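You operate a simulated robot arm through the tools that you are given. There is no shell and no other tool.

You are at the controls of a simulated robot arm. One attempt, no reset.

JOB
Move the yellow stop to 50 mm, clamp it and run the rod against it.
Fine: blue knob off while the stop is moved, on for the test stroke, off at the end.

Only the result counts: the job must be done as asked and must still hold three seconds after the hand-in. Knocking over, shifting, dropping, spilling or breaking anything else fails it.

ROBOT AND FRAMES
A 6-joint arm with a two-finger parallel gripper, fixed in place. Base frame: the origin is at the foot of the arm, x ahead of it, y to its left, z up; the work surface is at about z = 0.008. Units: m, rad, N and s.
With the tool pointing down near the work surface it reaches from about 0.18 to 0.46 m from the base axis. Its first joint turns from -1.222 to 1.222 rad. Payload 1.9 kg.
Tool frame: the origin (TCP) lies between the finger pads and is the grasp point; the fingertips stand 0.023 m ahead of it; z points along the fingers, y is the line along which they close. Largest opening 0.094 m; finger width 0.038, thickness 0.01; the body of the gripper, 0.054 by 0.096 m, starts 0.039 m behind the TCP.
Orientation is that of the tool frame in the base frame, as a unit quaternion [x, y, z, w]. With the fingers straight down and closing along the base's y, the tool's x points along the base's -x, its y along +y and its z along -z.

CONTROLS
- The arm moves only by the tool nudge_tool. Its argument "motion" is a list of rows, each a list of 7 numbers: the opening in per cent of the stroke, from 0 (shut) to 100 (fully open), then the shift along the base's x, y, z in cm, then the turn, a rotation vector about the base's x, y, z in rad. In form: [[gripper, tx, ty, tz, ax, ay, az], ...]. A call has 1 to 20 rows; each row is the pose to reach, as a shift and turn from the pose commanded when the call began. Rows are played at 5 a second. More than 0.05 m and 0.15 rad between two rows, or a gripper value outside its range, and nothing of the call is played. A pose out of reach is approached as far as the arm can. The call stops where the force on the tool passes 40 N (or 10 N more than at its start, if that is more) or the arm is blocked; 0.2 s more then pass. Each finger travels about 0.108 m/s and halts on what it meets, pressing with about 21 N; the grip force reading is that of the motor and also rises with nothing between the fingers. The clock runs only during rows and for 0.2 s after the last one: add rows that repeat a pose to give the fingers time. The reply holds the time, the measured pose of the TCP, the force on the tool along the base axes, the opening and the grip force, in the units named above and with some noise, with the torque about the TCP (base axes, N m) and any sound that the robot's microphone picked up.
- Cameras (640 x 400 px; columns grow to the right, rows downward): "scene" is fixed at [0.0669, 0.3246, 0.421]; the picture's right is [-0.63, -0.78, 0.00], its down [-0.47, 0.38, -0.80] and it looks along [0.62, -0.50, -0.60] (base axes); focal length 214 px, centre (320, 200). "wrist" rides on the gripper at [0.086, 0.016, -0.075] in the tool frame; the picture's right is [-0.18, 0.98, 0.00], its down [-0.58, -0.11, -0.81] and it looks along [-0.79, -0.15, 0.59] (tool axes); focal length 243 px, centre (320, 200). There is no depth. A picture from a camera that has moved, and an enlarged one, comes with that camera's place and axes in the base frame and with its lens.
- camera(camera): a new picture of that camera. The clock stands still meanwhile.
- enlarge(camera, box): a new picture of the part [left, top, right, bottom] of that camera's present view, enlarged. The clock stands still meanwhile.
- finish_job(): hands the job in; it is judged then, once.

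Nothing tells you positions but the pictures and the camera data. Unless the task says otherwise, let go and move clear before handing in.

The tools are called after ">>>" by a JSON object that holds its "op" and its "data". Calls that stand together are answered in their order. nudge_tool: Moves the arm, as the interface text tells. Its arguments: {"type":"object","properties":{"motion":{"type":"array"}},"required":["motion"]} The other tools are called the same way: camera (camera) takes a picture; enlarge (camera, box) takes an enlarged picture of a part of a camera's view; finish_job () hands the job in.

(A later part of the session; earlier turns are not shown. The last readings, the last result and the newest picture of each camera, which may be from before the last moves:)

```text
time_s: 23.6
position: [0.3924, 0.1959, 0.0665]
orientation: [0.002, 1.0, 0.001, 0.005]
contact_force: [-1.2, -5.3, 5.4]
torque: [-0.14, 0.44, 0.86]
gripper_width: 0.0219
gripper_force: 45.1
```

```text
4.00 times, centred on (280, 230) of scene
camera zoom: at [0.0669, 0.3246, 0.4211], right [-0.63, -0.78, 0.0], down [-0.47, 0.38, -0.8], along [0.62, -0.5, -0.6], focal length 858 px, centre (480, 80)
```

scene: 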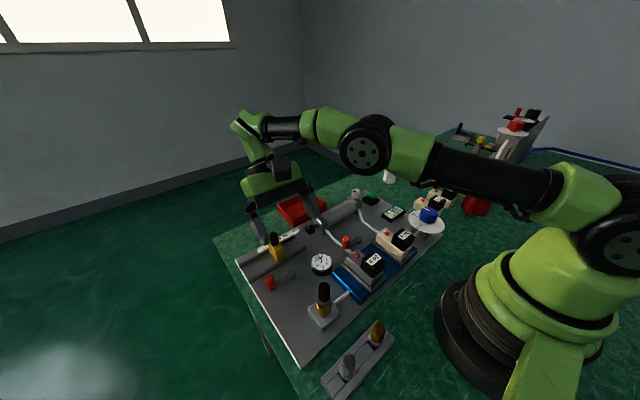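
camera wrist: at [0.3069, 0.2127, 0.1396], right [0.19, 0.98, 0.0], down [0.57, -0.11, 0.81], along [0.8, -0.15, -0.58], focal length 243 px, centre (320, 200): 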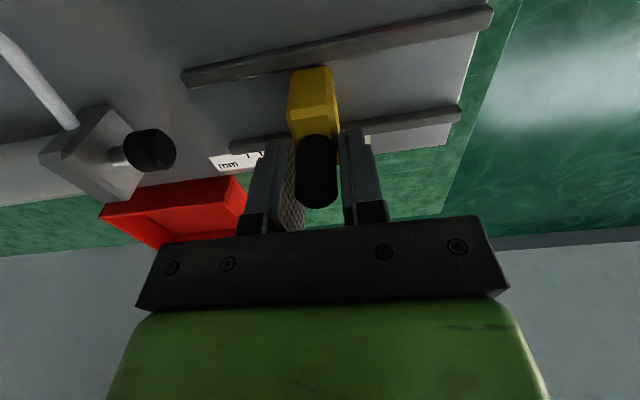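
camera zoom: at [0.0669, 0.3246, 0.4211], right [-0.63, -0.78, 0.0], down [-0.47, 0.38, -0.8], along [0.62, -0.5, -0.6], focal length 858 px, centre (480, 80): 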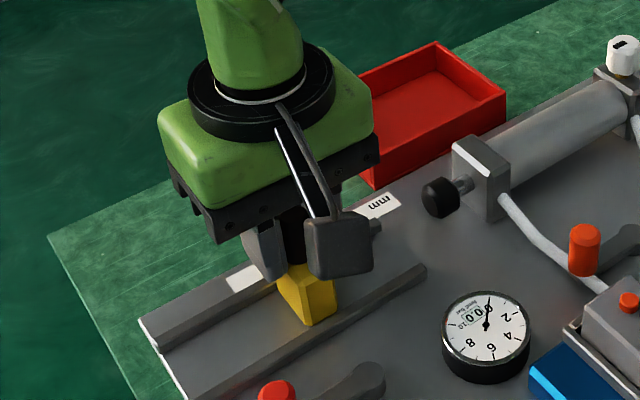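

The fingertips are actually holding the yellow body (21.9 mm wide), which is fine for testing whether it's clamped. I'll try a tiny pull toward -y.

>>> {"op": "nudge_tool", "data": {"motion": [[20, 0, -0.1, 0, 0, 0, 0], [20, 0, -0.2, 0, 0, 0, 0], [20, 0, -0.3, 0, 0, 0, 0]]}}

>>> {"op": "camera", "data": {"camera": "wrist"}}

```text
time_s: 24.4
position: [0.3942, 0.1963, 0.0662]
orientation: [0.002, 1.0, 0.003, 0.006]
contact_force: [16.1, 30.4, -13.9]
torque: [0.6, 0.21, 0.3]
gripper_width: 0.0221
gripper_force: 45.2
```

```text
taken
camera wrist: at [0.3066, 0.2113, 0.1394], right [0.19, 0.98, 0.01], down [0.57, -0.12, 0.81], along [0.8, -0.15, -0.58], focal length 243 px, centre (320, 200)
```

wrist: 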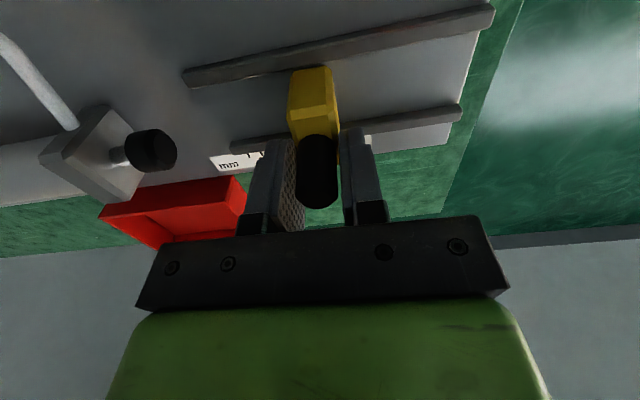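

The stop doesn't move with about 30 N, so it's clamped. I'll release, rise so that only the knob is between the pads, and grip the knob.

>>> {"op": "nudge_tool", "data": {"motion": [[34, 0, 0.2, 0, 0, 0, 0], [36, 0, 0.2, 0, 0, 0, 0], [36, 0, 0.2, 0.5, 0, 0, 0], [36, 0, 0.2, 0.9, 0, 0, 0], [36, 0, 0.2, 0.9, 0, 0, 0]]}}

>>> {"op": "enlarge", "data": {"camera": "wrist", "box": [230, 50, 430, 230]}}

>>> {"op": "enlarge", "data": {"camera": "scene", "box": [240, 210, 310, 270]}}

```text
time_s: 25.6
position: [0.3943, 0.1954, 0.0759]
orientation: [0.003, 1.0, 0.001, 0.005]
contact_force: [-0.4, -0.3, -0.3]
torque: [-0.02, -0.01, -0.01]
gripper_width: 0.0337
gripper_force: 0.1
```

```text
2.22 times, centred on (330, 140) of wrist
camera zoom: at [0.3074, 0.2117, 0.1481], right [0.19, 0.98, 0.0], down [0.57, -0.11, 0.81], along [0.8, -0.15, -0.58], focal length 539 px, centre (298, 333)
```

zoom: 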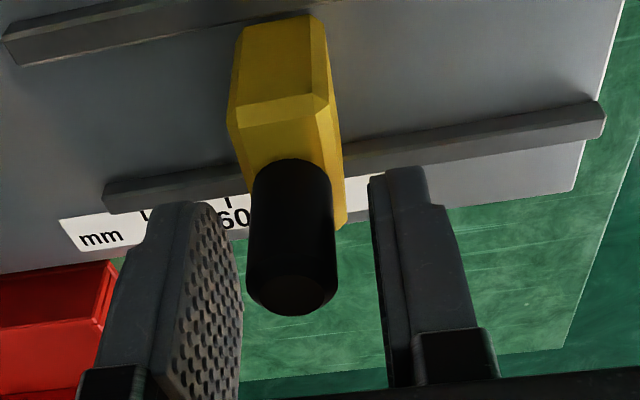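

```text
6.67 times, centred on (275, 240) of scene
camera zoom: at [0.0669, 0.3246, 0.421], right [-0.63, -0.78, 0.0], down [-0.47, 0.38, -0.8], along [0.62, -0.5, -0.6], focal length 1430 px, centre (620, -67)
```

zoom: 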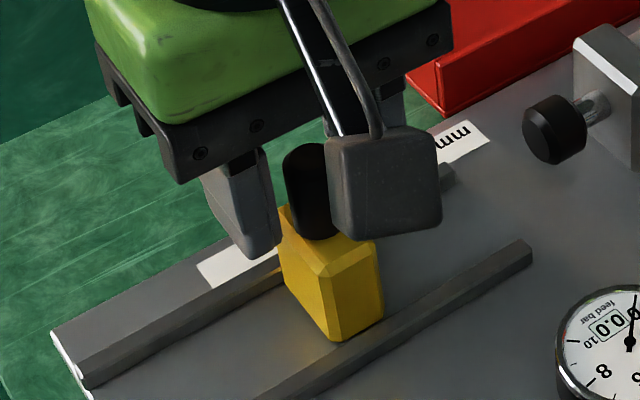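

>>> {"op": "nudge_tool", "data": {"motion": [[26, 0, -0.05, 0, 0, 0, 0], [20, 0, -0.05, 0, 0, 0, 0], [16, 0, -0.05, 0, 0, 0, 0], [14, 0, -0.05, 0, 0, 0, 0]]}}

>>> {"op": "enlarge", "data": {"camera": "wrist", "box": [230, 50, 430, 230]}}

```text
time_s: 26.6
position: [0.3939, 0.1967, 0.0751]
orientation: [0.003, 1.0, 0.002, 0.005]
contact_force: [-0.2, 11.6, -1.6]
torque: [0.01, -0.17, -0.11]
gripper_width: 0.0183
gripper_force: 6.2
```

```text
2.22 times, centred on (330, 140) of wrist
camera zoom: at [0.3069, 0.2117, 0.1477], right [0.19, 0.98, 0.01], down [0.57, -0.12, 0.81], along [0.8, -0.15, -0.58], focal length 539 px, centre (298, 333)
```

zoom: 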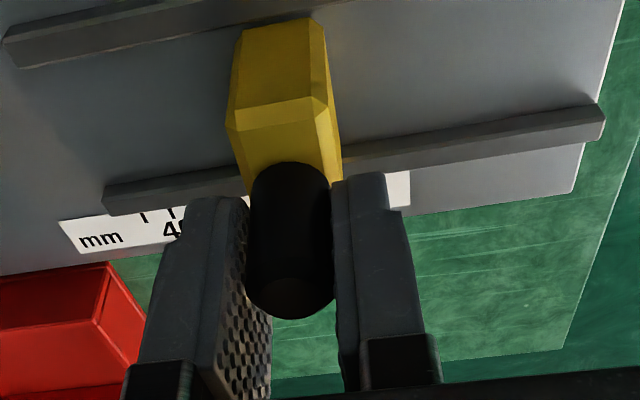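

>>> {"op": "nudge_tool", "data": {"motion": [[14, 0, 0.1, 0, 0, 0, 0], [8, 0, 0.1, 0, 0, 0, 0], [5, 0, 0.1, 0, 0, 0, 0], [5, 0, 0.1, 0, 0, 0, 0]]}}

```text
time_s: 27.6
position: [0.3935, 0.1967, 0.0736]
orientation: [0.003, 1.0, 0.0, 0.005]
contact_force: [0.0, 9.6, 0.4]
torque: [-0.6, 0.11, -0.07]
gripper_width: 0.0176
gripper_force: 45.0
```

The knob is firmly gripped at 17.6 mm. I'll try turning it counter-clockwise (the usual loosening direction) a little and watch the torque.

>>> {"op": "nudge_tool", "data": {"motion": [[5, 0, 0, 0, 0, 0, 0.1], [5, 0, 0, 0, 0, 0, 0.2], [5, 0, 0, 0, 0, 0, 0.3], [5, 0, 0, 0, 0, 0, 0.4]]}}

>>> {"op": "enlarge", "data": {"camera": "wrist", "box": [230, 50, 430, 230]}}

```text
time_s: 28.5
position: [0.3924, 0.1987, 0.0755]
orientation: [-0.179, 0.984, 0.004, 0.005]
contact_force: [2.7, 7.9, -4.7]
torque: [-0.51, -0.14, -0.28]
gripper_width: 0.0173
gripper_force: 45.6
stopped in row 4: the force on the tool passed its limit at 41 N (the readings are from after the stop); the commanded pose is now the measured one
```

```text
2.22 times, centred on (330, 140) of wrist
camera zoom: at [0.3055, 0.1824, 0.1483], right [-0.17, 0.98, 0.01], down [0.58, 0.09, 0.81], along [0.8, 0.15, -0.58], focal length 539 px, centre (298, 333)
```

zoom: 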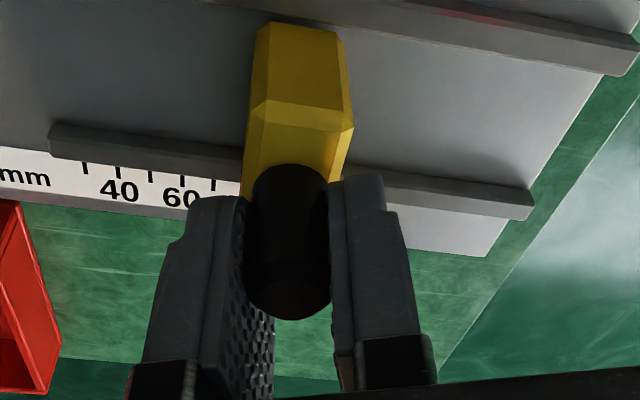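

>>> {"op": "nudge_tool", "data": {"motion": [[5, 0, 0, 0, 0, 0, 0.1], [5, 0, 0, 0, 0, 0, 0.2], [5, 0, 0, 0, 0, 0, 0.3], [5, 0, 0, 0, 0, 0, 0.4], [5, 0, 0, 0, 0, 0, 0.5], [5, 0, 0, 0, 0, 0, 0.6]]}}

>>> {"op": "enlarge", "data": {"camera": "wrist", "box": [230, 50, 430, 230]}}

>>> {"op": "enlarge", "data": {"camera": "scene", "box": [220, 180, 340, 280]}}

```text
time_s: 29.6
position: [0.3909, 0.2018, 0.0771]
orientation: [-0.37, 0.929, 0.008, 0.004]
contact_force: [-2.6, 7.7, -0.9]
torque: [-0.84, -0.39, 0.09]
gripper_width: 0.0177
gripper_force: 45.2
stopped in row 5: the force on the tool passed its limit at 41 N (the readings are from after the stop); the commanded pose is now the measured one
```

```text
2.22 times, centred on (330, 140) of wrist
camera zoom: at [0.3172, 0.1523, 0.1484], right [-0.54, 0.84, 0.01], down [0.5, 0.31, 0.81], along [0.68, 0.45, -0.58], focal length 539 px, centre (298, 333)
```

zoom: 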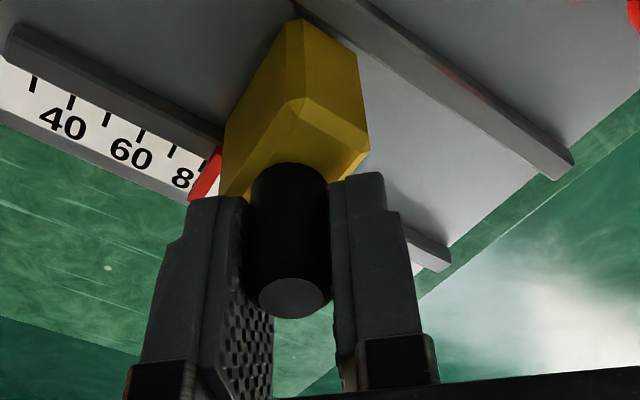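

```text
4.00 times, centred on (280, 230) of scene
camera zoom: at [0.067, 0.3245, 0.421], right [-0.63, -0.78, 0.0], down [-0.47, 0.38, -0.8], along [0.62, -0.5, -0.6], focal length 858 px, centre (480, 80)
```

zoom: 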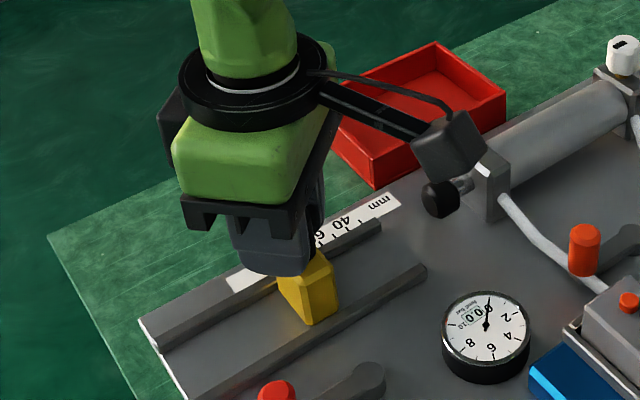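

The gripper has turned about 43°, and the TCP drifted +5 mm in y, so the stop may already be loose. I'll test with a small pull toward -y.

>>> {"op": "nudge_tool", "data": {"motion": [[5, 0, -0.1, 0, 0, 0, 0], [5, 0, -0.2, 0, 0, 0, 0], [5, 0, -0.3, 0, 0, 0, 0], [5, 0, -0.4, 0, 0, 0, 0]]}}

>>> {"op": "enlarge", "data": {"camera": "wrist", "box": [230, 50, 430, 230]}}

```text
time_s: 30.4
position: [0.3908, 0.2021, 0.0758]
orientation: [-0.371, 0.929, 0.01, 0.005]
contact_force: [1.5, 7.6, -4.0]
torque: [-0.82, -0.49, 0.0]
gripper_width: 0.0175
gripper_force: 44.8
stopped in row 3: the force on the tool passed its limit at 41 N (the readings are from after the stop); the commanded pose is now the measured one
```

```text
2.22 times, centred on (330, 140) of wrist
camera zoom: at [0.3167, 0.1513, 0.1482], right [-0.54, 0.84, 0.02], down [0.49, 0.3, 0.81], along [0.68, 0.45, -0.58], focal length 539 px, centre (298, 333)
```

zoom: 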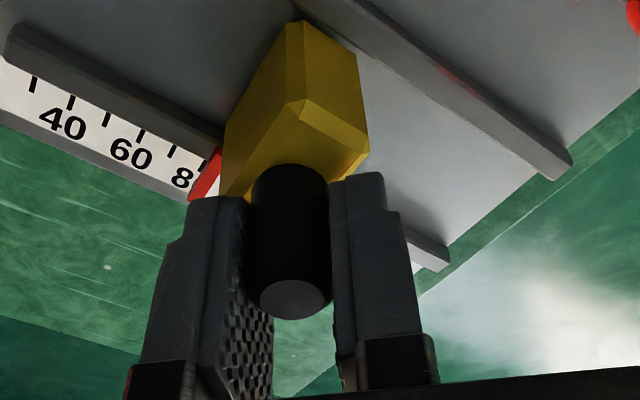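

Still clamped. The drift shows that the knob axis is actually at about (0.386, 0.197), so I'll release, re-centre there, swing the wrist back and take a fresh, longer counter-clockwise turn.

>>> {"op": "nudge_tool", "data": {"motion": [[20, 0, 0, 0, 0, 0, 0], [38, 0, 0, 0, 0, 0, 0], [38, -0.48, -0.51, 0, 0, 0, 0], [38, -0.48, -0.51, 0, 0, 0, -0.14], [38, -0.48, -0.51, 0, 0, 0, -0.28], [38, -0.48, -0.51, 0, 0, 0, -0.42], [38, -0.48, -0.51, 0, 0, 0, -0.56], [38, -0.48, -0.51, 0, 0, 0, -0.7], [38, -0.48, -0.51, 0, 0, 0, -0.84], [38, -0.48, -0.51, 0, 0, 0, -0.98], [38, -0.48, -0.51, 0, 0, 0, -1.12], [38, -0.48, -0.51, 0, 0, 0, -1.26], [38, -0.48, -0.51, 0, 0, 0, -1.26]]}}

>>> {"op": "enlarge", "data": {"camera": "wrist", "box": [230, 50, 430, 230]}}

```text
time_s: 33.2
position: [0.3864, 0.1965, 0.0757]
orientation: [0.249, 0.968, 0.005, 0.01]
contact_force: [0.3, -0.1, 0.1]
torque: [-0.04, -0.01, 0.0]
gripper_width: 0.0357
gripper_force: 0.1
```

```text
2.22 times, centred on (330, 140) of wrist
camera zoom: at [0.3166, 0.2512, 0.148], right [0.63, 0.77, 0.02], down [0.44, -0.38, 0.81], along [0.64, -0.51, -0.58], focal length 539 px, centre (298, 333)
```

zoom: 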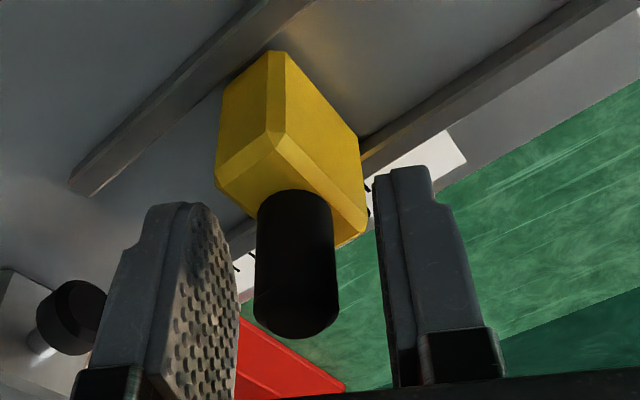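

>>> {"op": "nudge_tool", "data": {"motion": [[28, 0, 0, 0, 0, 0, 0], [20, 0, 0, 0, 0, 0, 0], [12, 0, 0, 0, 0, 0, 0], [5, 0, 0, 0, 0, 0, 0], [5, 0, 0, 0, 0, 0, 0], [5, 0, 0, 0, 0, 0, 0.05], [5, 0, 0, 0, 0, 0, 0.15], [5, 0, 0, 0, 0, 0, 0.25], [5, 0, 0, 0, 0, 0, 0.35], [5, 0, 0, 0, 0, 0, 0.45]]}}

```text
time_s: 35.4
position: [0.3853, 0.1962, 0.0769]
orientation: [0.024, 1.0, 0.007, 0.009]
contact_force: [5.4, 10.8, -6.2]
torque: [-0.78, 0.27, -0.33]
gripper_width: 0.0176
gripper_force: 45.1
```

The turn now runs smoothly with about 0.3 Nm of resistance. I'll continue counter-clockwise.

>>> {"op": "nudge_tool", "data": {"motion": [[5, 0, 0, 0, 0, 0, 0.1], [5, 0, 0, 0, 0, 0, 0.2], [5, 0, 0, 0, 0, 0, 0.3], [5, 0, 0, 0, 0, 0, 0.4], [5, 0, 0, 0, 0, 0, 0.5], [5, 0, 0, 0, 0, 0, 0.6], [5, 0, 0, 0, 0, 0, 0.7], [5, 0, 0, 0, 0, 0, 0.8], [5, 0, 0, 0, 0, 0, 0.9], [5, 0, 0, 0, 0, 0, 1.0]]}}

>>> {"op": "enlarge", "data": {"camera": "wrist", "box": [230, 50, 430, 230]}}

```text
time_s: 37.6
position: [0.3851, 0.1959, 0.0755]
orientation: [-0.457, 0.889, 0.011, 0.004]
contact_force: [-13.3, 19.9, 2.4]
torque: [-0.85, -0.52, -0.3]
gripper_width: 0.0169
gripper_force: 45.3
```

```text
2.22 times, centred on (330, 140) of wrist
camera zoom: at [0.3221, 0.1328, 0.1485], right [-0.69, 0.72, 0.02], down [0.43, 0.39, 0.81], along [0.58, 0.57, -0.58], focal length 539 px, centre (298, 333)
```

zoom: 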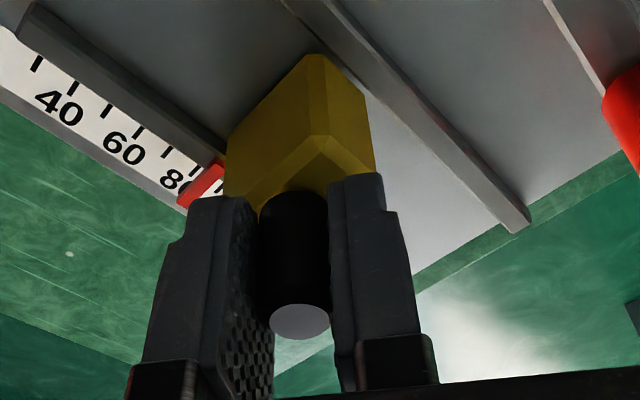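

The knob has been turned a further 80° or so. I'll test a small pull again.

>>> {"op": "nudge_tool", "data": {"motion": [[5, 0, -0.1, 0, 0, 0, 0], [5, 0, -0.2, 0, 0, 0, 0], [5, 0, -0.3, 0, 0, 0, 0], [5, 0, -0.4, 0, 0, 0, 0], [5, 0, -0.5, 0, 0, 0, 0]]}}

>>> {"op": "enlarge", "data": {"camera": "wrist", "box": [230, 50, 430, 230]}}

```text
time_s: 38.3
position: [0.3852, 0.1958, 0.0757]
orientation: [-0.458, 0.889, 0.012, 0.005]
contact_force: [-0.1, 7.7, -1.3]
torque: [-1.09, -0.67, -0.14]
gripper_width: 0.0169
gripper_force: 45.2
stopped in row 3: the force on the tool passed its limit at 41 N (the readings are from after the stop); the commanded pose is now the measured one
```

```text
2.22 times, centred on (330, 140) of wrist
camera zoom: at [0.322, 0.1324, 0.1481], right [-0.69, 0.72, 0.02], down [0.43, 0.39, 0.82], along [0.58, 0.57, -0.58], focal length 539 px, centre (298, 333)
```

zoom: 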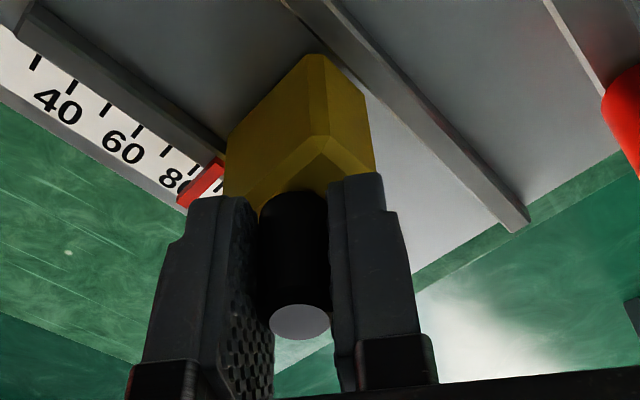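

Still clamped, and the steady ~0.3 Nm looks like pads slipping around a fixed handle. The clamp may instead be the red lever beside the rails, so I'll release and inspect it closely.

>>> {"op": "nudge_tool", "data": {"motion": [[20, 0, 0, 0, 0, 0, 0], [40, 0, 0, 0, 0, 0, 0], [45, 0, 0, 0.5, 0, 0, 0], [45, 0, 0, 3, 0, 0, 0], [50, 0, 0, 6, 0, 0, 0], [50, -1, 0, 8, 0, 0, -0.14], [50, -2, 0, 9, 0, 0, -0.28], [50, -3, 0, 9, 0, 0, -0.42], [50, -5, 0, 9, 0, 0, -0.56], [50, -6, 0, 9, 0, 0, -0.7], [50, -8, 0, 9, 0, 0, -0.84], [50, -9, 0, 9, 0, 0, -0.95], [50, -9, 0, 9, 0, 0, -0.95]]}}

>>> {"op": "camera", "data": {"camera": "wrist"}}

>>> {"op": "enlarge", "data": {"camera": "scene", "box": [230, 220, 330, 320]}}

```text
time_s: 41.1
position: [0.2945, 0.1957, 0.1656]
orientation: [0.0, 1.0, 0.009, 0.011]
contact_force: [0.3, -0.2, 0.6]
torque: [-0.01, 0.0, -0.01]
gripper_width: 0.0471
gripper_force: 0.0
```

```text
taken
camera wrist: at [0.2068, 0.2095, 0.238], right [0.18, 0.98, 0.02], down [0.56, -0.12, 0.82], along [0.8, -0.14, -0.58], focal length 243 px, centre (320, 200)
```

wrist: 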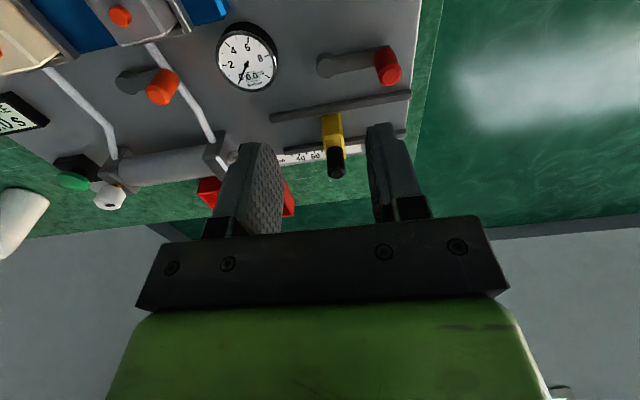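

```text
4.00 times, centred on (280, 270) of scene
camera zoom: at [0.0669, 0.3246, 0.421], right [-0.63, -0.78, 0.0], down [-0.47, 0.38, -0.8], along [0.62, -0.5, -0.6], focal length 858 px, centre (480, -80)
```

zoom: 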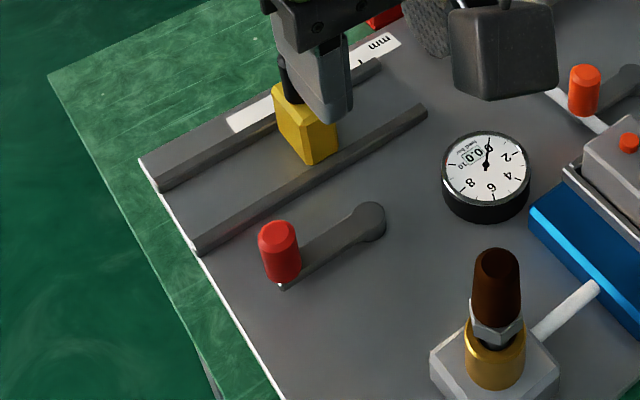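

>>> {"op": "enlarge", "data": {"camera": "wrist", "box": [290, 20, 430, 110]}}

>>> {"op": "enlarge", "data": {"camera": "wrist", "box": [90, 20, 230, 180]}}

>>> {"op": "enlarge", "data": {"camera": "scene", "box": [255, 260, 305, 300]}}

>>> {"op": "enlarge", "data": {"camera": "scene", "box": [325, 220, 375, 260]}}

```text
4.44 times, centred on (360, 65) of wrist
camera zoom: at [0.2068, 0.2095, 0.238], right [0.18, 0.98, 0.02], down [0.56, -0.12, 0.82], along [0.8, -0.14, -0.58], focal length 1078 px, centre (142, 800)
```

zoom: 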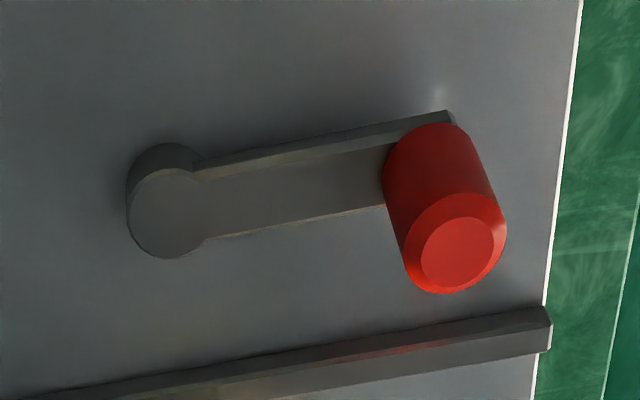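

```text
2.50 times, centred on (160, 100) of wrist
camera zoom: at [0.2068, 0.2095, 0.238], right [0.18, 0.98, 0.02], down [0.56, -0.12, 0.82], along [0.8, -0.14, -0.58], focal length 606 px, centre (720, 450)
```

zoom: 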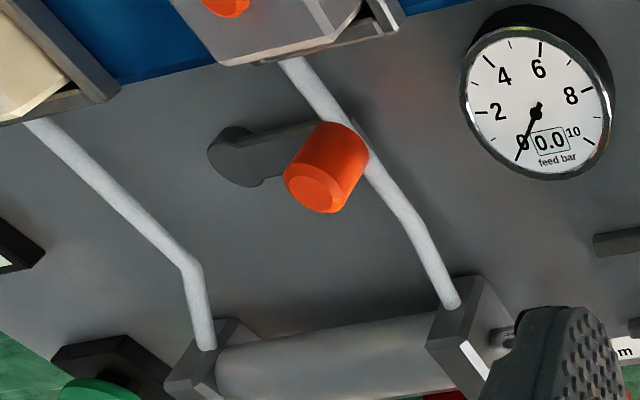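

```text
10.00 times, centred on (280, 280) of scene
camera zoom: at [0.0669, 0.3246, 0.421], right [-0.63, -0.78, 0.0], down [-0.47, 0.38, -0.8], along [0.62, -0.5, -0.6], focal length 2145 px, centre (720, -600)
```

zoom: 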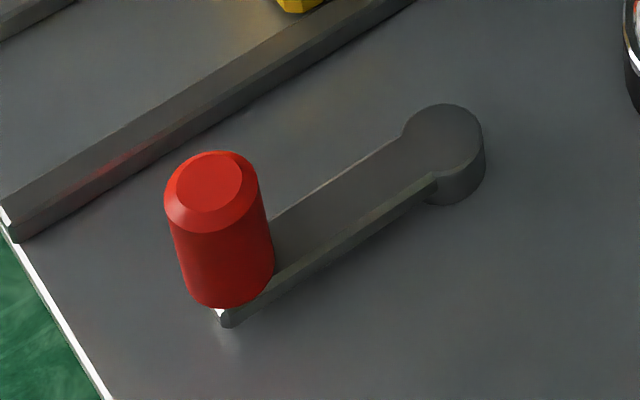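

```text
10.00 times, centred on (350, 240) of scene
camera zoom: at [0.0669, 0.3246, 0.421], right [-0.63, -0.78, 0.0], down [-0.47, 0.38, -0.8], along [0.62, -0.5, -0.6], focal length 2145 px, centre (20, -200)
```

zoom: 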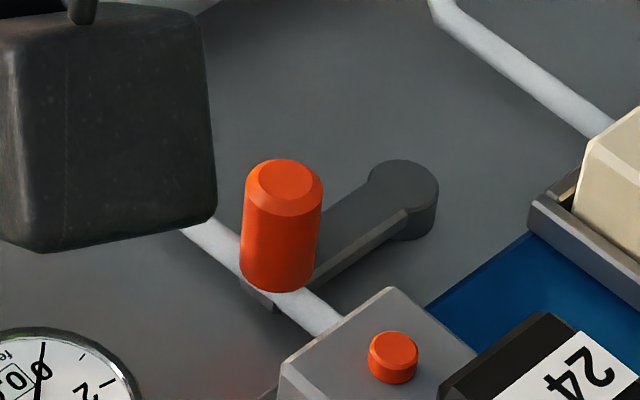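

The black knob is the same kind of plain grip as the red and orange lever handles, so the swinging red lever (pivot ≈ (0.31, 0.197), handle ≈ (0.315, 0.249)) is most likely the clamp. I'll hover over its handle and check.

>>> {"op": "nudge_tool", "data": {"motion": [[50, 1, 2, -1, 0, 0, -0.12], [50, 2, 4, -2, 0, 0, -0.24], [50, 2.1, 5.4, -3.5, 0, 0, -0.36], [50, 2.1, 5.4, -5, 0, 0, -0.48], [50, 2.1, 5.4, -6, 0, 0, -0.6], [50, 2.1, 5.4, -6, 0, 0, -0.6]]}}

>>> {"op": "camera", "data": {"camera": "wrist"}}

>>> {"op": "enlarge", "data": {"camera": "scene", "box": [220, 200, 340, 320]}}

```text
time_s: 42.5
position: [0.3168, 0.2508, 0.1056]
orientation: [0.296, 0.955, 0.004, 0.012]
contact_force: [0.1, 0.4, -0.3]
torque: [-0.04, -0.01, 0.03]
gripper_width: 0.047
gripper_force: 0.0
```

```text
taken
camera wrist: at [0.2524, 0.3117, 0.1782], right [0.71, 0.71, 0.02], down [0.4, -0.42, 0.82], along [0.59, -0.57, -0.58], focal length 243 px, centre (320, 200)
```

wrist: 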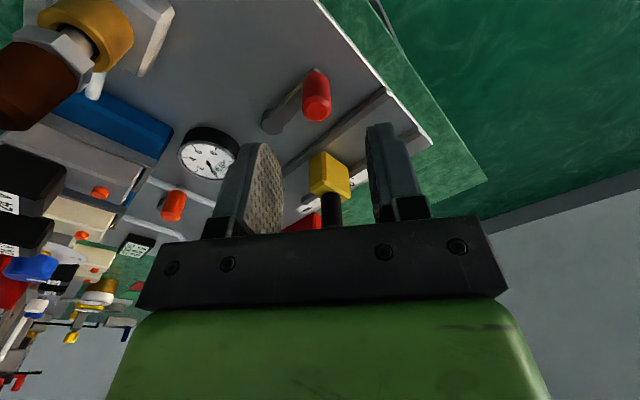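

```text
3.33 times, centred on (280, 260) of scene
camera zoom: at [0.0669, 0.3246, 0.421], right [-0.63, -0.78, 0.0], down [-0.47, 0.38, -0.8], along [0.62, -0.5, -0.6], focal length 715 px, centre (453, 0)
```

zoom: 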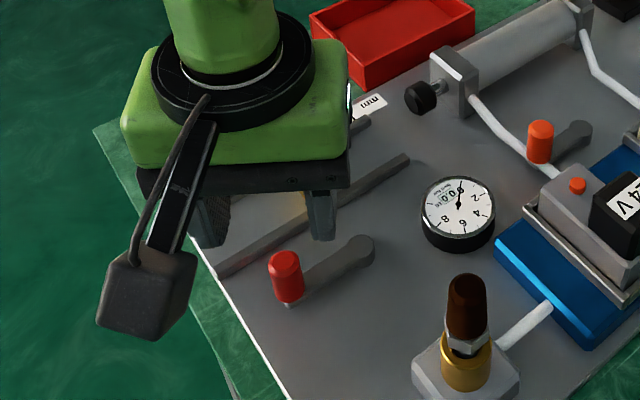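

The red handle is centred between the fingers. I'll descend over it and grip it.

>>> {"op": "nudge_tool", "data": {"motion": [[50, -0.1, 0, -1.5, 0, 0, 0], [45, -0.1, 0, -3, 0, 0, 0], [42, -0.1, 0, -4, 0, 0, 0], [42, -0.1, 0, -4.6, 0, 0, 0], [42, -0.1, 0, -4.6, 0, 0, 0], [30, -0.1, 0, -4.6, 0, 0, 0], [22, -0.1, 0, -4.6, 0, 0, 0]]}}

>>> {"op": "camera", "data": {"camera": "wrist"}}

>>> {"op": "enlarge", "data": {"camera": "scene", "box": [220, 220, 340, 320]}}

```text
time_s: 44.1
position: [0.3154, 0.2498, 0.0609]
orientation: [0.295, 0.956, 0.004, 0.013]
contact_force: [0.1, 0.2, -1.0]
torque: [0.0, 0.01, -0.01]
gripper_width: 0.0207
gripper_force: 0.1
```

```text
taken
camera wrist: at [0.251, 0.3109, 0.1318], right [0.71, 0.71, 0.02], down [0.4, -0.42, 0.82], along [0.59, -0.57, -0.58], focal length 243 px, centre (320, 200)
```

wrist: 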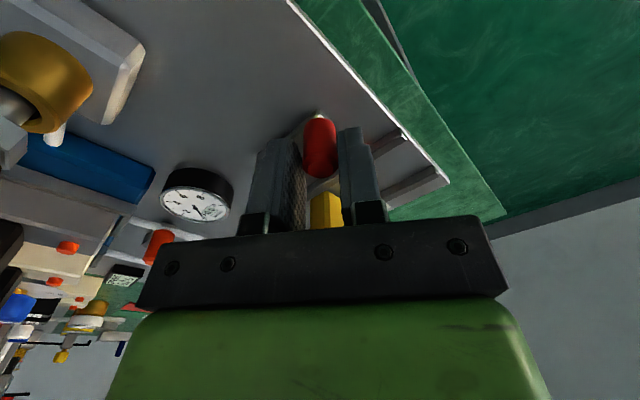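

```text
4.00 times, centred on (280, 270) of scene
camera zoom: at [0.0669, 0.3246, 0.421], right [-0.63, -0.78, 0.0], down [-0.47, 0.38, -0.8], along [0.62, -0.5, -0.6], focal length 858 px, centre (480, -80)
```

zoom: 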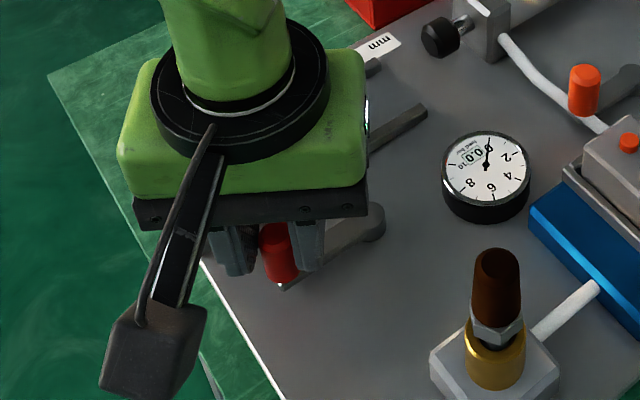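

>>> {"op": "nudge_tool", "data": {"motion": [[22, 0, 0, -0.3, 0, 0, 0], [22, 0, 0, -0.6, 0, 0, 0], [16, 0, 0, -0.6, 0, 0, 0], [8, 0, 0, -0.6, 0, 0, 0], [5, 0, 0, -0.6, 0, 0, 0], [5, 0, 0, -0.6, 0, 0, 0]]}}

```text
time_s: 45.5
position: [0.315, 0.2504, 0.0555]
orientation: [0.294, 0.956, 0.004, 0.013]
contact_force: [0.1, 3.5, 4.8]
torque: [-0.5, 0.36, 0.03]
gripper_width: 0.0176
gripper_force: 45.2
```

The red handle is gripped. I'll try swinging the lever away from the rails (counter-clockwise, toward -x) along its arc by a small amount.

>>> {"op": "nudge_tool", "data": {"motion": [[5, -0.25, 0.02, 0, 0, 0, 0.05], [5, -0.51, 0.03, 0, 0, 0, 0.1], [5, -0.76, 0.02, 0, 0, 0, 0.15], [5, -1.02, 0, 0, 0, 0, 0.2], [5, -1.52, -0.08, 0, 0, 0, 0.3]]}}

>>> {"op": "camera", "data": {"camera": "wrist"}}

>>> {"op": "enlarge", "data": {"camera": "scene", "box": [220, 220, 340, 320]}}

```text
time_s: 46.8
position: [0.3022, 0.248, 0.0548]
orientation: [0.151, 0.988, 0.006, 0.012]
contact_force: [-0.1, -1.4, 3.5]
torque: [-0.7, -0.01, -0.01]
gripper_width: 0.0172
gripper_force: 45.4
stopped in row 5: the force on the tool passed its limit at 42 N (the readings are from after the stop); the commanded pose is now the measured one
```

```text
taken
camera wrist: at [0.222, 0.2881, 0.1263], right [0.47, 0.88, 0.02], down [0.5, -0.28, 0.82], along [0.73, -0.37, -0.58], focal length 243 px, centre (320, 200)
```

wrist: 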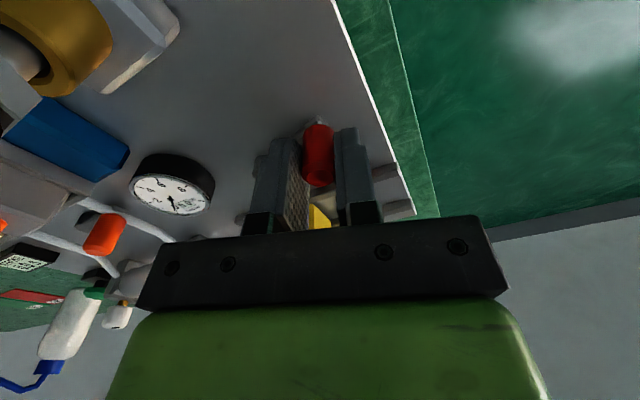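

```text
4.00 times, centred on (280, 270) of scene
camera zoom: at [0.0669, 0.3246, 0.421], right [-0.63, -0.78, 0.0], down [-0.47, 0.38, -0.8], along [0.62, -0.5, -0.6], focal length 858 px, centre (480, -80)
```

zoom: 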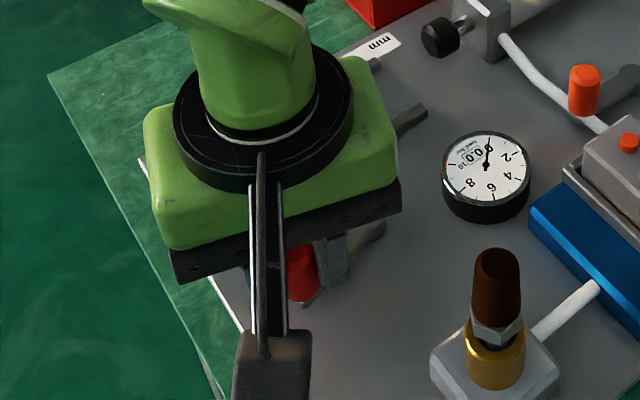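

The lever moved with the gripper by about 13 mm, so it does swing this way. I'll continue along the arc in smaller steps.

>>> {"op": "nudge_tool", "data": {"motion": [[5, -0.24, -0.05, 0, 0, 0, 0.05], [5, -0.48, -0.1, 0, 0, 0, 0.1], [5, -0.72, -0.17, 0, 0, 0, 0.15], [5, -0.95, -0.25, 0, 0, 0, 0.2], [5, -1.18, -0.34, 0, 0, 0, 0.25], [5, -1.4, -0.45, 0, 0, 0, 0.3], [5, -1.62, -0.57, 0, 0, 0, 0.35], [5, -1.83, -0.69, 0, 0, 0, 0.4]]}}

>>> {"op": "enlarge", "data": {"camera": "scene", "box": [220, 220, 340, 320]}}

>>> {"op": "enlarge", "data": {"camera": "wrist", "box": [220, 80, 420, 230]}}

```text
time_s: 48.2
position: [0.2873, 0.2431, 0.0539]
orientation: [-0.003, 1.0, 0.007, 0.012]
contact_force: [1.9, -3.0, 0.8]
torque: [-0.72, -0.1, 0.0]
gripper_width: 0.0175
gripper_force: 45.8
stopped in row 7: the force on the tool passed its limit at 42 N (the readings are from after the stop); the commanded pose is now the measured one
```

```text
4.00 times, centred on (280, 270) of scene
camera zoom: at [0.0669, 0.3246, 0.421], right [-0.63, -0.78, 0.0], down [-0.47, 0.38, -0.8], along [0.62, -0.5, -0.6], focal length 858 px, centre (480, -80)
```

zoom: 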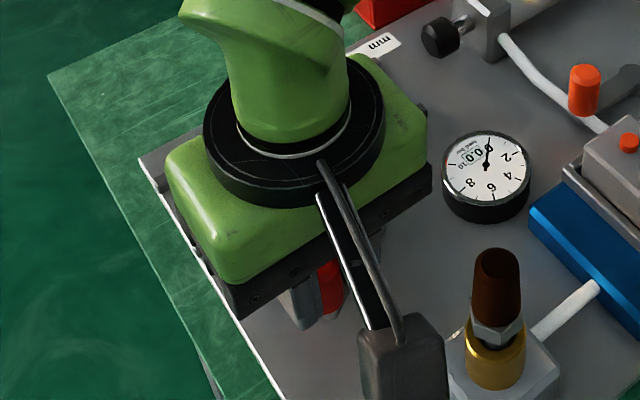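

```text
2.67 times, centred on (320, 155) of wrist
camera zoom: at [0.1998, 0.2561, 0.126], right [0.18, 0.98, 0.02], down [0.56, -0.12, 0.82], along [0.81, -0.14, -0.57], focal length 647 px, centre (320, 320)
```

zoom: 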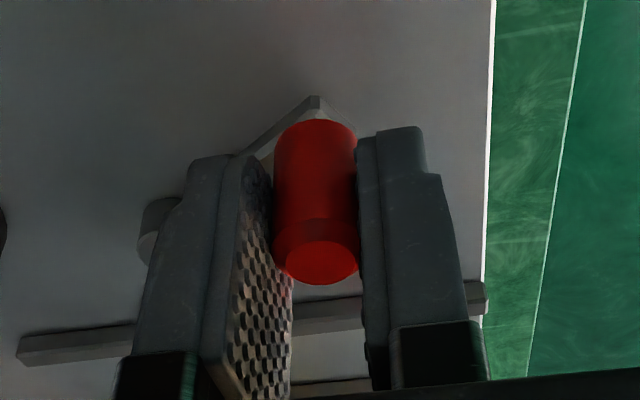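

The lever has swung about 33°. The brown regulator is close to where the wrist camera would go, so I'll raise a few mm and continue the arc without turning the tool further.

>>> {"op": "nudge_tool", "data": {"motion": [[5, 0, 0, 0.5, 0, 0, 0], [5, -0.21, -0.12, 0.5, 0, 0, 0], [5, -0.41, -0.25, 0.5, 0, 0, 0], [5, -0.6, -0.39, 0.5, 0, 0, 0], [5, -0.8, -0.54, 0.5, 0, 0, 0], [5, -0.98, -0.7, 0.5, 0, 0, 0], [5, -1.15, -0.87, 0.5, 0, 0, 0]]}}

>>> {"op": "enlarge", "data": {"camera": "scene", "box": [240, 220, 380, 340]}}

>>> {"op": "enlarge", "data": {"camera": "wrist", "box": [220, 80, 420, 230]}}

```text
time_s: 49.8
position: [0.2764, 0.2335, 0.0593]
orientation: [-0.003, 1.0, 0.008, 0.013]
contact_force: [3.2, -0.2, -10.4]
torque: [-0.49, -0.53, 0.09]
gripper_width: 0.0168
gripper_force: 44.7
```

```text
3.33 times, centred on (310, 280) of scene
camera zoom: at [0.0669, 0.3246, 0.421], right [-0.63, -0.78, 0.0], down [-0.47, 0.38, -0.8], along [0.62, -0.5, -0.6], focal length 715 px, centre (353, -67)
```

zoom: 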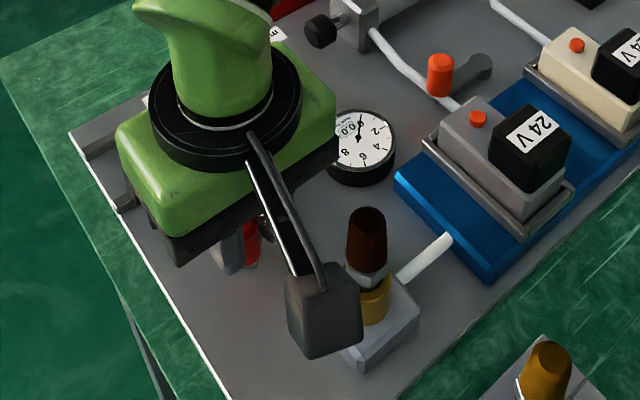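

```text
2.67 times, centred on (320, 155) of wrist
camera zoom: at [0.1885, 0.2476, 0.1316], right [0.18, 0.98, 0.02], down [0.56, -0.12, 0.82], along [0.81, -0.13, -0.57], focal length 647 px, centre (320, 320)
```

zoom: 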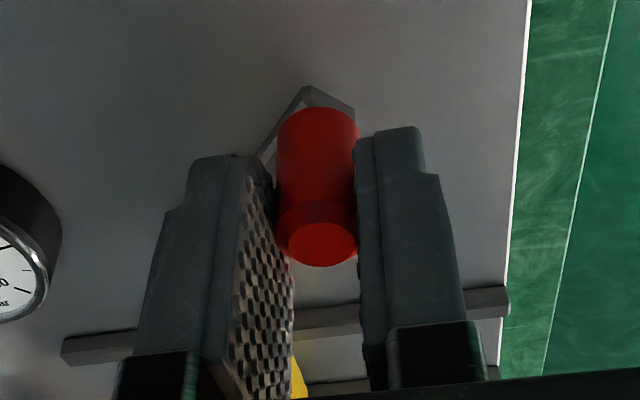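

>>> {"op": "nudge_tool", "data": {"motion": [[5, -0.16, -0.17, 0, 0, 0, 0], [5, -0.32, -0.35, 0, 0, 0, 0], [5, -0.46, -0.54, 0, 0, 0, 0], [5, -0.6, -0.74, 0, 0, 0, 0], [5, -0.72, -0.94, 0, 0, 0, 0], [5, -0.84, -1.14, 0, 0, 0, 0]]}}

>>> {"op": "enlarge", "data": {"camera": "scene", "box": [240, 220, 380, 340]}}

>>> {"op": "enlarge", "data": {"camera": "wrist", "box": [220, 80, 420, 230]}}

```text
time_s: 50.6
position: [0.2736, 0.2313, 0.0611]
orientation: [-0.004, 1.0, 0.012, 0.016]
contact_force: [7.2, 8.3, -9.1]
torque: [-0.21, 0.62, -0.32]
gripper_width: 0.0167
gripper_force: 44.8
stopped in row 3: the force on the tool passed its limit at 44 N (the readings are from after the stop); the commanded pose is now the measured one
```

```text
3.33 times, centred on (310, 280) of scene
camera zoom: at [0.067, 0.3246, 0.421], right [-0.63, -0.78, 0.0], down [-0.47, 0.38, -0.8], along [0.62, -0.5, -0.6], focal length 715 px, centre (353, -67)
```

zoom: 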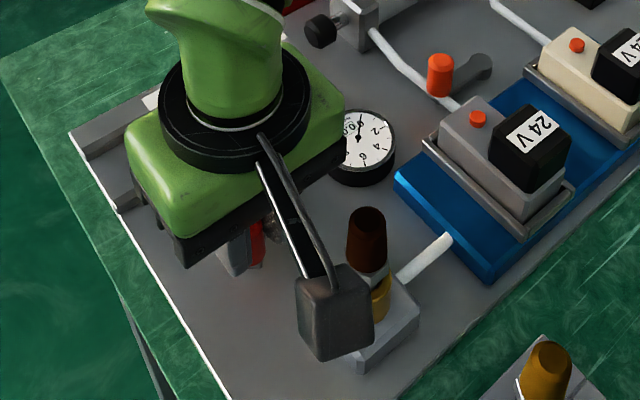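

```text
2.67 times, centred on (320, 155) of wrist
camera zoom: at [0.1854, 0.2448, 0.1313], right [0.18, 0.98, 0.03], down [0.56, -0.12, 0.82], along [0.81, -0.13, -0.57], focal length 647 px, centre (320, 320)
```

zoom: 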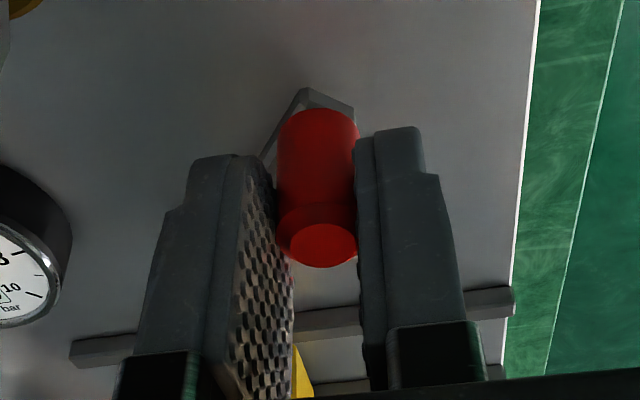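

The lever stopped hard after about 55° of swing, which is likely the end of its travel (released). I'll let go and look.

>>> {"op": "nudge_tool", "data": {"motion": [[20, 0, 0, 0, 0, 0, 0], [40, 0, 0, 0, 0, 0, 0], [42, 0, 0, 0, 0, 0, 0], [42, 0, 0, 2, 0, 0, 0], [42, 0, 0, 5, 0, 0, 0], [42, 0, 0, 8, 0, 0, 0], [42, 0, 0, 8, 0, 0, 0]]}}

>>> {"op": "camera", "data": {"camera": "wrist"}}

>>> {"op": "enlarge", "data": {"camera": "scene", "box": [240, 220, 380, 340]}}

```text
time_s: 52.2
position: [0.274, 0.2296, 0.1392]
orientation: [-0.003, 1.0, 0.011, 0.016]
contact_force: [0.1, 0.2, 1.1]
torque: [0.01, -0.02, -0.03]
gripper_width: 0.0395
gripper_force: 0.1
```

```text
taken
camera wrist: at [0.1856, 0.2429, 0.2106], right [0.18, 0.98, 0.03], down [0.56, -0.12, 0.82], along [0.81, -0.13, -0.57], focal length 243 px, centre (320, 200)
```

wrist: 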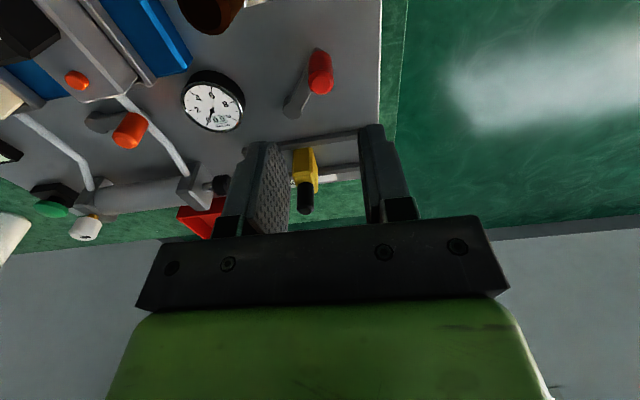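

```text
3.33 times, centred on (310, 280) of scene
camera zoom: at [0.0669, 0.3246, 0.421], right [-0.63, -0.78, 0.0], down [-0.47, 0.38, -0.8], along [0.62, -0.5, -0.6], focal length 715 px, centre (353, -67)
```

zoom: 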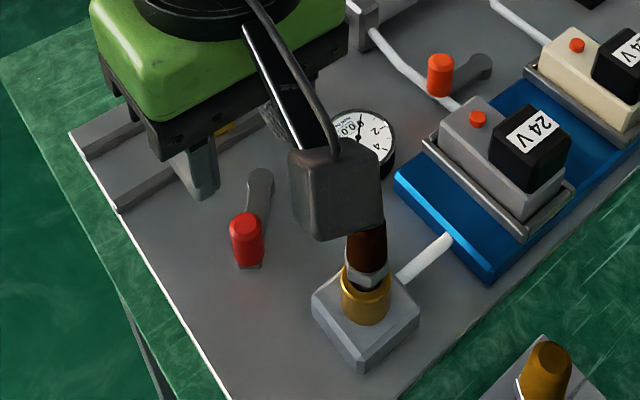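

The lever is now swung out. I'll go back over the stop's black handle, level the tool, and test whether the stop slides.

>>> {"op": "nudge_tool", "data": {"motion": [[42, 3, -0.8, 0, -0.022, 0.032, -0.006], [42, 6, -1.7, -0.5, -0.022, 0.032, -0.006], [42, 9, -2.6, -1.2, -0.022, 0.032, -0.006], [42, 11.2, -3.3, -1.9, -0.022, 0.032, -0.006], [42, 11.2, -3.3, -1.9, -0.022, 0.032, -0.006]]}}

>>> {"op": "camera", "data": {"camera": "wrist"}}

>>> {"op": "enlarge", "data": {"camera": "scene", "box": [230, 220, 350, 320]}}

```text
time_s: 53.4
position: [0.3848, 0.1976, 0.1196]
orientation: [-0.001, 1.0, -0.001, -0.001]
contact_force: [0.2, -0.7, 0.9]
torque: [-0.01, 0.02, -0.01]
gripper_width: 0.0394
gripper_force: 0.0
```

```text
taken
camera wrist: at [0.2993, 0.2135, 0.1926], right [0.18, 0.98, 0.0], down [0.58, -0.11, 0.81], along [0.79, -0.15, -0.59], focal length 243 px, centre (320, 200)
```

wrist: 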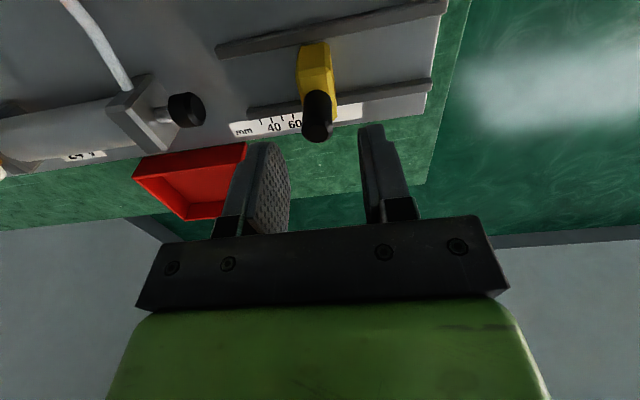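

```text
4.00 times, centred on (290, 270) of scene
camera zoom: at [0.0669, 0.3246, 0.421], right [-0.63, -0.78, 0.0], down [-0.47, 0.38, -0.8], along [0.62, -0.5, -0.6], focal length 858 px, centre (440, -80)
```

zoom: 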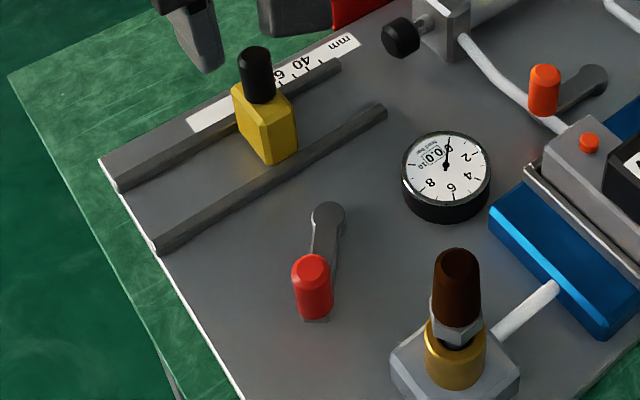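

The lever position is clear in the scene view. I'll descend on the black handle, grip it and pull gently toward -y.

>>> {"op": "nudge_tool", "data": {"motion": [[42, 0.1, -0.05, -2, 0, 0, 0], [42, 0.1, -0.05, -4, 0, 0, 0], [42, 0.1, -0.05, -4.5, 0, 0, 0], [30, 0.1, -0.05, -4.5, 0, 0, 0], [20, 0.1, -0.05, -4.5, 0, 0, 0], [10, 0.1, -0.05, -4.5, 0, 0, 0], [5, 0.1, -0.05, -4.5, 0, 0, 0], [5, 0.1, -0.05, -4.5, 0, 0, 0]]}}

```text
time_s: 55.2
position: [0.3867, 0.1975, 0.0752]
orientation: [-0.001, 1.0, -0.001, 0.0]
contact_force: [2.5, 1.0, -7.0]
torque: [0.68, -0.14, 0.0]
gripper_width: 0.0175
gripper_force: 45.3
```

>>> {"op": "nudge_tool", "data": {"motion": [[5, 0, -0.1, 0, 0, 0, 0], [5, 0, -0.2, 0, 0, 0, 0], [5, 0, -0.3, 0, 0, 0, 0], [5, 0, -0.4, 0, 0, 0, 0], [5, 0, -0.5, 0, 0, 0, 0]]}}

>>> {"op": "camera", "data": {"camera": "wrist"}}

```text
time_s: 56.4
position: [0.3864, 0.1925, 0.076]
orientation: [0.0, 1.0, -0.001, -0.002]
contact_force: [-3.9, 1.2, -27.7]
torque: [0.62, -0.8, 0.0]
gripper_width: 0.0176
gripper_force: 45.2
```

```text
taken
camera wrist: at [0.3005, 0.2085, 0.1498], right [0.18, 0.98, 0.0], down [0.59, -0.11, 0.8], along [0.79, -0.15, -0.6], focal length 243 px, centre (320, 200)
```

wrist: 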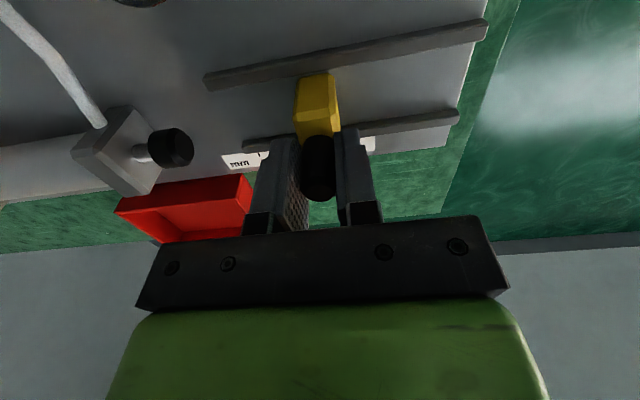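

The stop now slides freely, so the red lever is the clamp. I'll ease the slight upward pull and slide the stop about 23 mm further, then read the scale.

>>> {"op": "nudge_tool", "data": {"motion": [[5, 0, 0, -0.1, 0, 0, 0], [5, 0, -0.2, -0.15, 0, 0, 0], [5, 0, -0.4, -0.15, 0, 0, 0], [5, 0, -0.6, -0.15, 0, 0, 0], [5, 0, -0.8, -0.15, 0, 0, 0], [5, 0, -1.0, -0.15, 0, 0, 0], [5, 0, -1.2, -0.15, 0, 0, 0], [5, 0, -1.4, -0.15, 0, 0, 0], [5, 0, -1.6, -0.15, 0, 0, 0], [5, 0, -1.8, -0.15, 0, 0, 0], [5, 0, -2.0, -0.15, 0, 0, 0], [5, 0, -2.2, -0.15, 0, 0, 0], [5, 0, -2.3, -0.15, 0, 0, 0], [5, 0, -2.3, -0.15, 0, 0, 0]]}}

>>> {"op": "camera", "data": {"camera": "wrist"}}

>>> {"op": "enlarge", "data": {"camera": "scene", "box": [240, 190, 340, 270]}}

```text
time_s: 59.4
position: [0.3873, 0.17, 0.0759]
orientation: [-0.001, 1.0, 0.0, -0.001]
contact_force: [-26.4, 0.2, 18.1]
torque: [0.62, -0.07, 0.05]
gripper_width: 0.0175
gripper_force: 44.9
```

```text
taken
camera wrist: at [0.3011, 0.1853, 0.149], right [0.18, 0.98, 0.0], down [0.58, -0.11, 0.81], along [0.79, -0.15, -0.59], focal length 243 px, centre (320, 200)
```

wrist: 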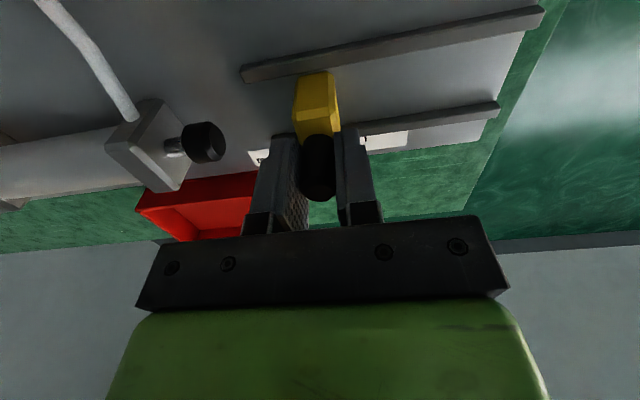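

```text
5.00 times, centred on (290, 230) of scene
camera zoom: at [0.0669, 0.3245, 0.4211], right [-0.63, -0.78, 0.0], down [-0.47, 0.38, -0.8], along [0.62, -0.5, -0.6], focal length 1072 px, centre (470, 50)
```

zoom: 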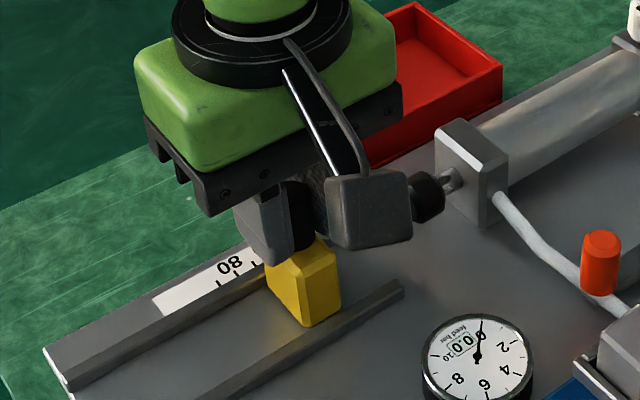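

I've moved it about 28 mm. I'll let go, back off and view the scale square-on to read the pointer precisely.

>>> {"op": "nudge_tool", "data": {"motion": [[20, 0, 0, 0, 0, 0, 0], [40, 0, 0, 0, 0, 0, 0], [44, 0, 0, 0, 0, 0, 0], [44, 0, 0, 3, 0, 0, 0], [60, -1, -0.5, 6, 0, 0, 0], [80, -2.5, -1, 9, 0, 0.14, 0], [100, -4, -1.6, 11.5, 0, 0.28, 0], [100, -5.5, -2.2, 13, 0, 0.42, 0], [100, -6.5, -2.8, 13.5, 0, 0.56, 0], [100, -6.5, -2.8, 13.5, 0, 0.6, 0], [100, -6.5, -2.8, 13.5, 0, 0.6, 0]]}}

>>> {"op": "camera", "data": {"camera": "wrist"}}

```text
time_s: 61.8
position: [0.3212, 0.1405, 0.2117]
orientation: [-0.001, 0.955, -0.001, -0.296]
contact_force: [-0.5, -0.6, -0.4]
torque: [0.0, 0.04, -0.03]
gripper_width: 0.0941
gripper_force: 0.0
```

```text
taken
camera wrist: at [0.2922, 0.156, 0.3197], right [0.15, 0.98, -0.1], down [0.94, -0.11, 0.34], along [0.32, -0.15, -0.94], focal length 243 px, centre (320, 200)
```

wrist: 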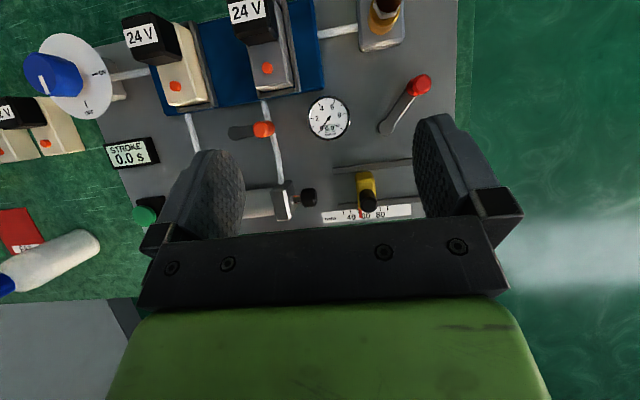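

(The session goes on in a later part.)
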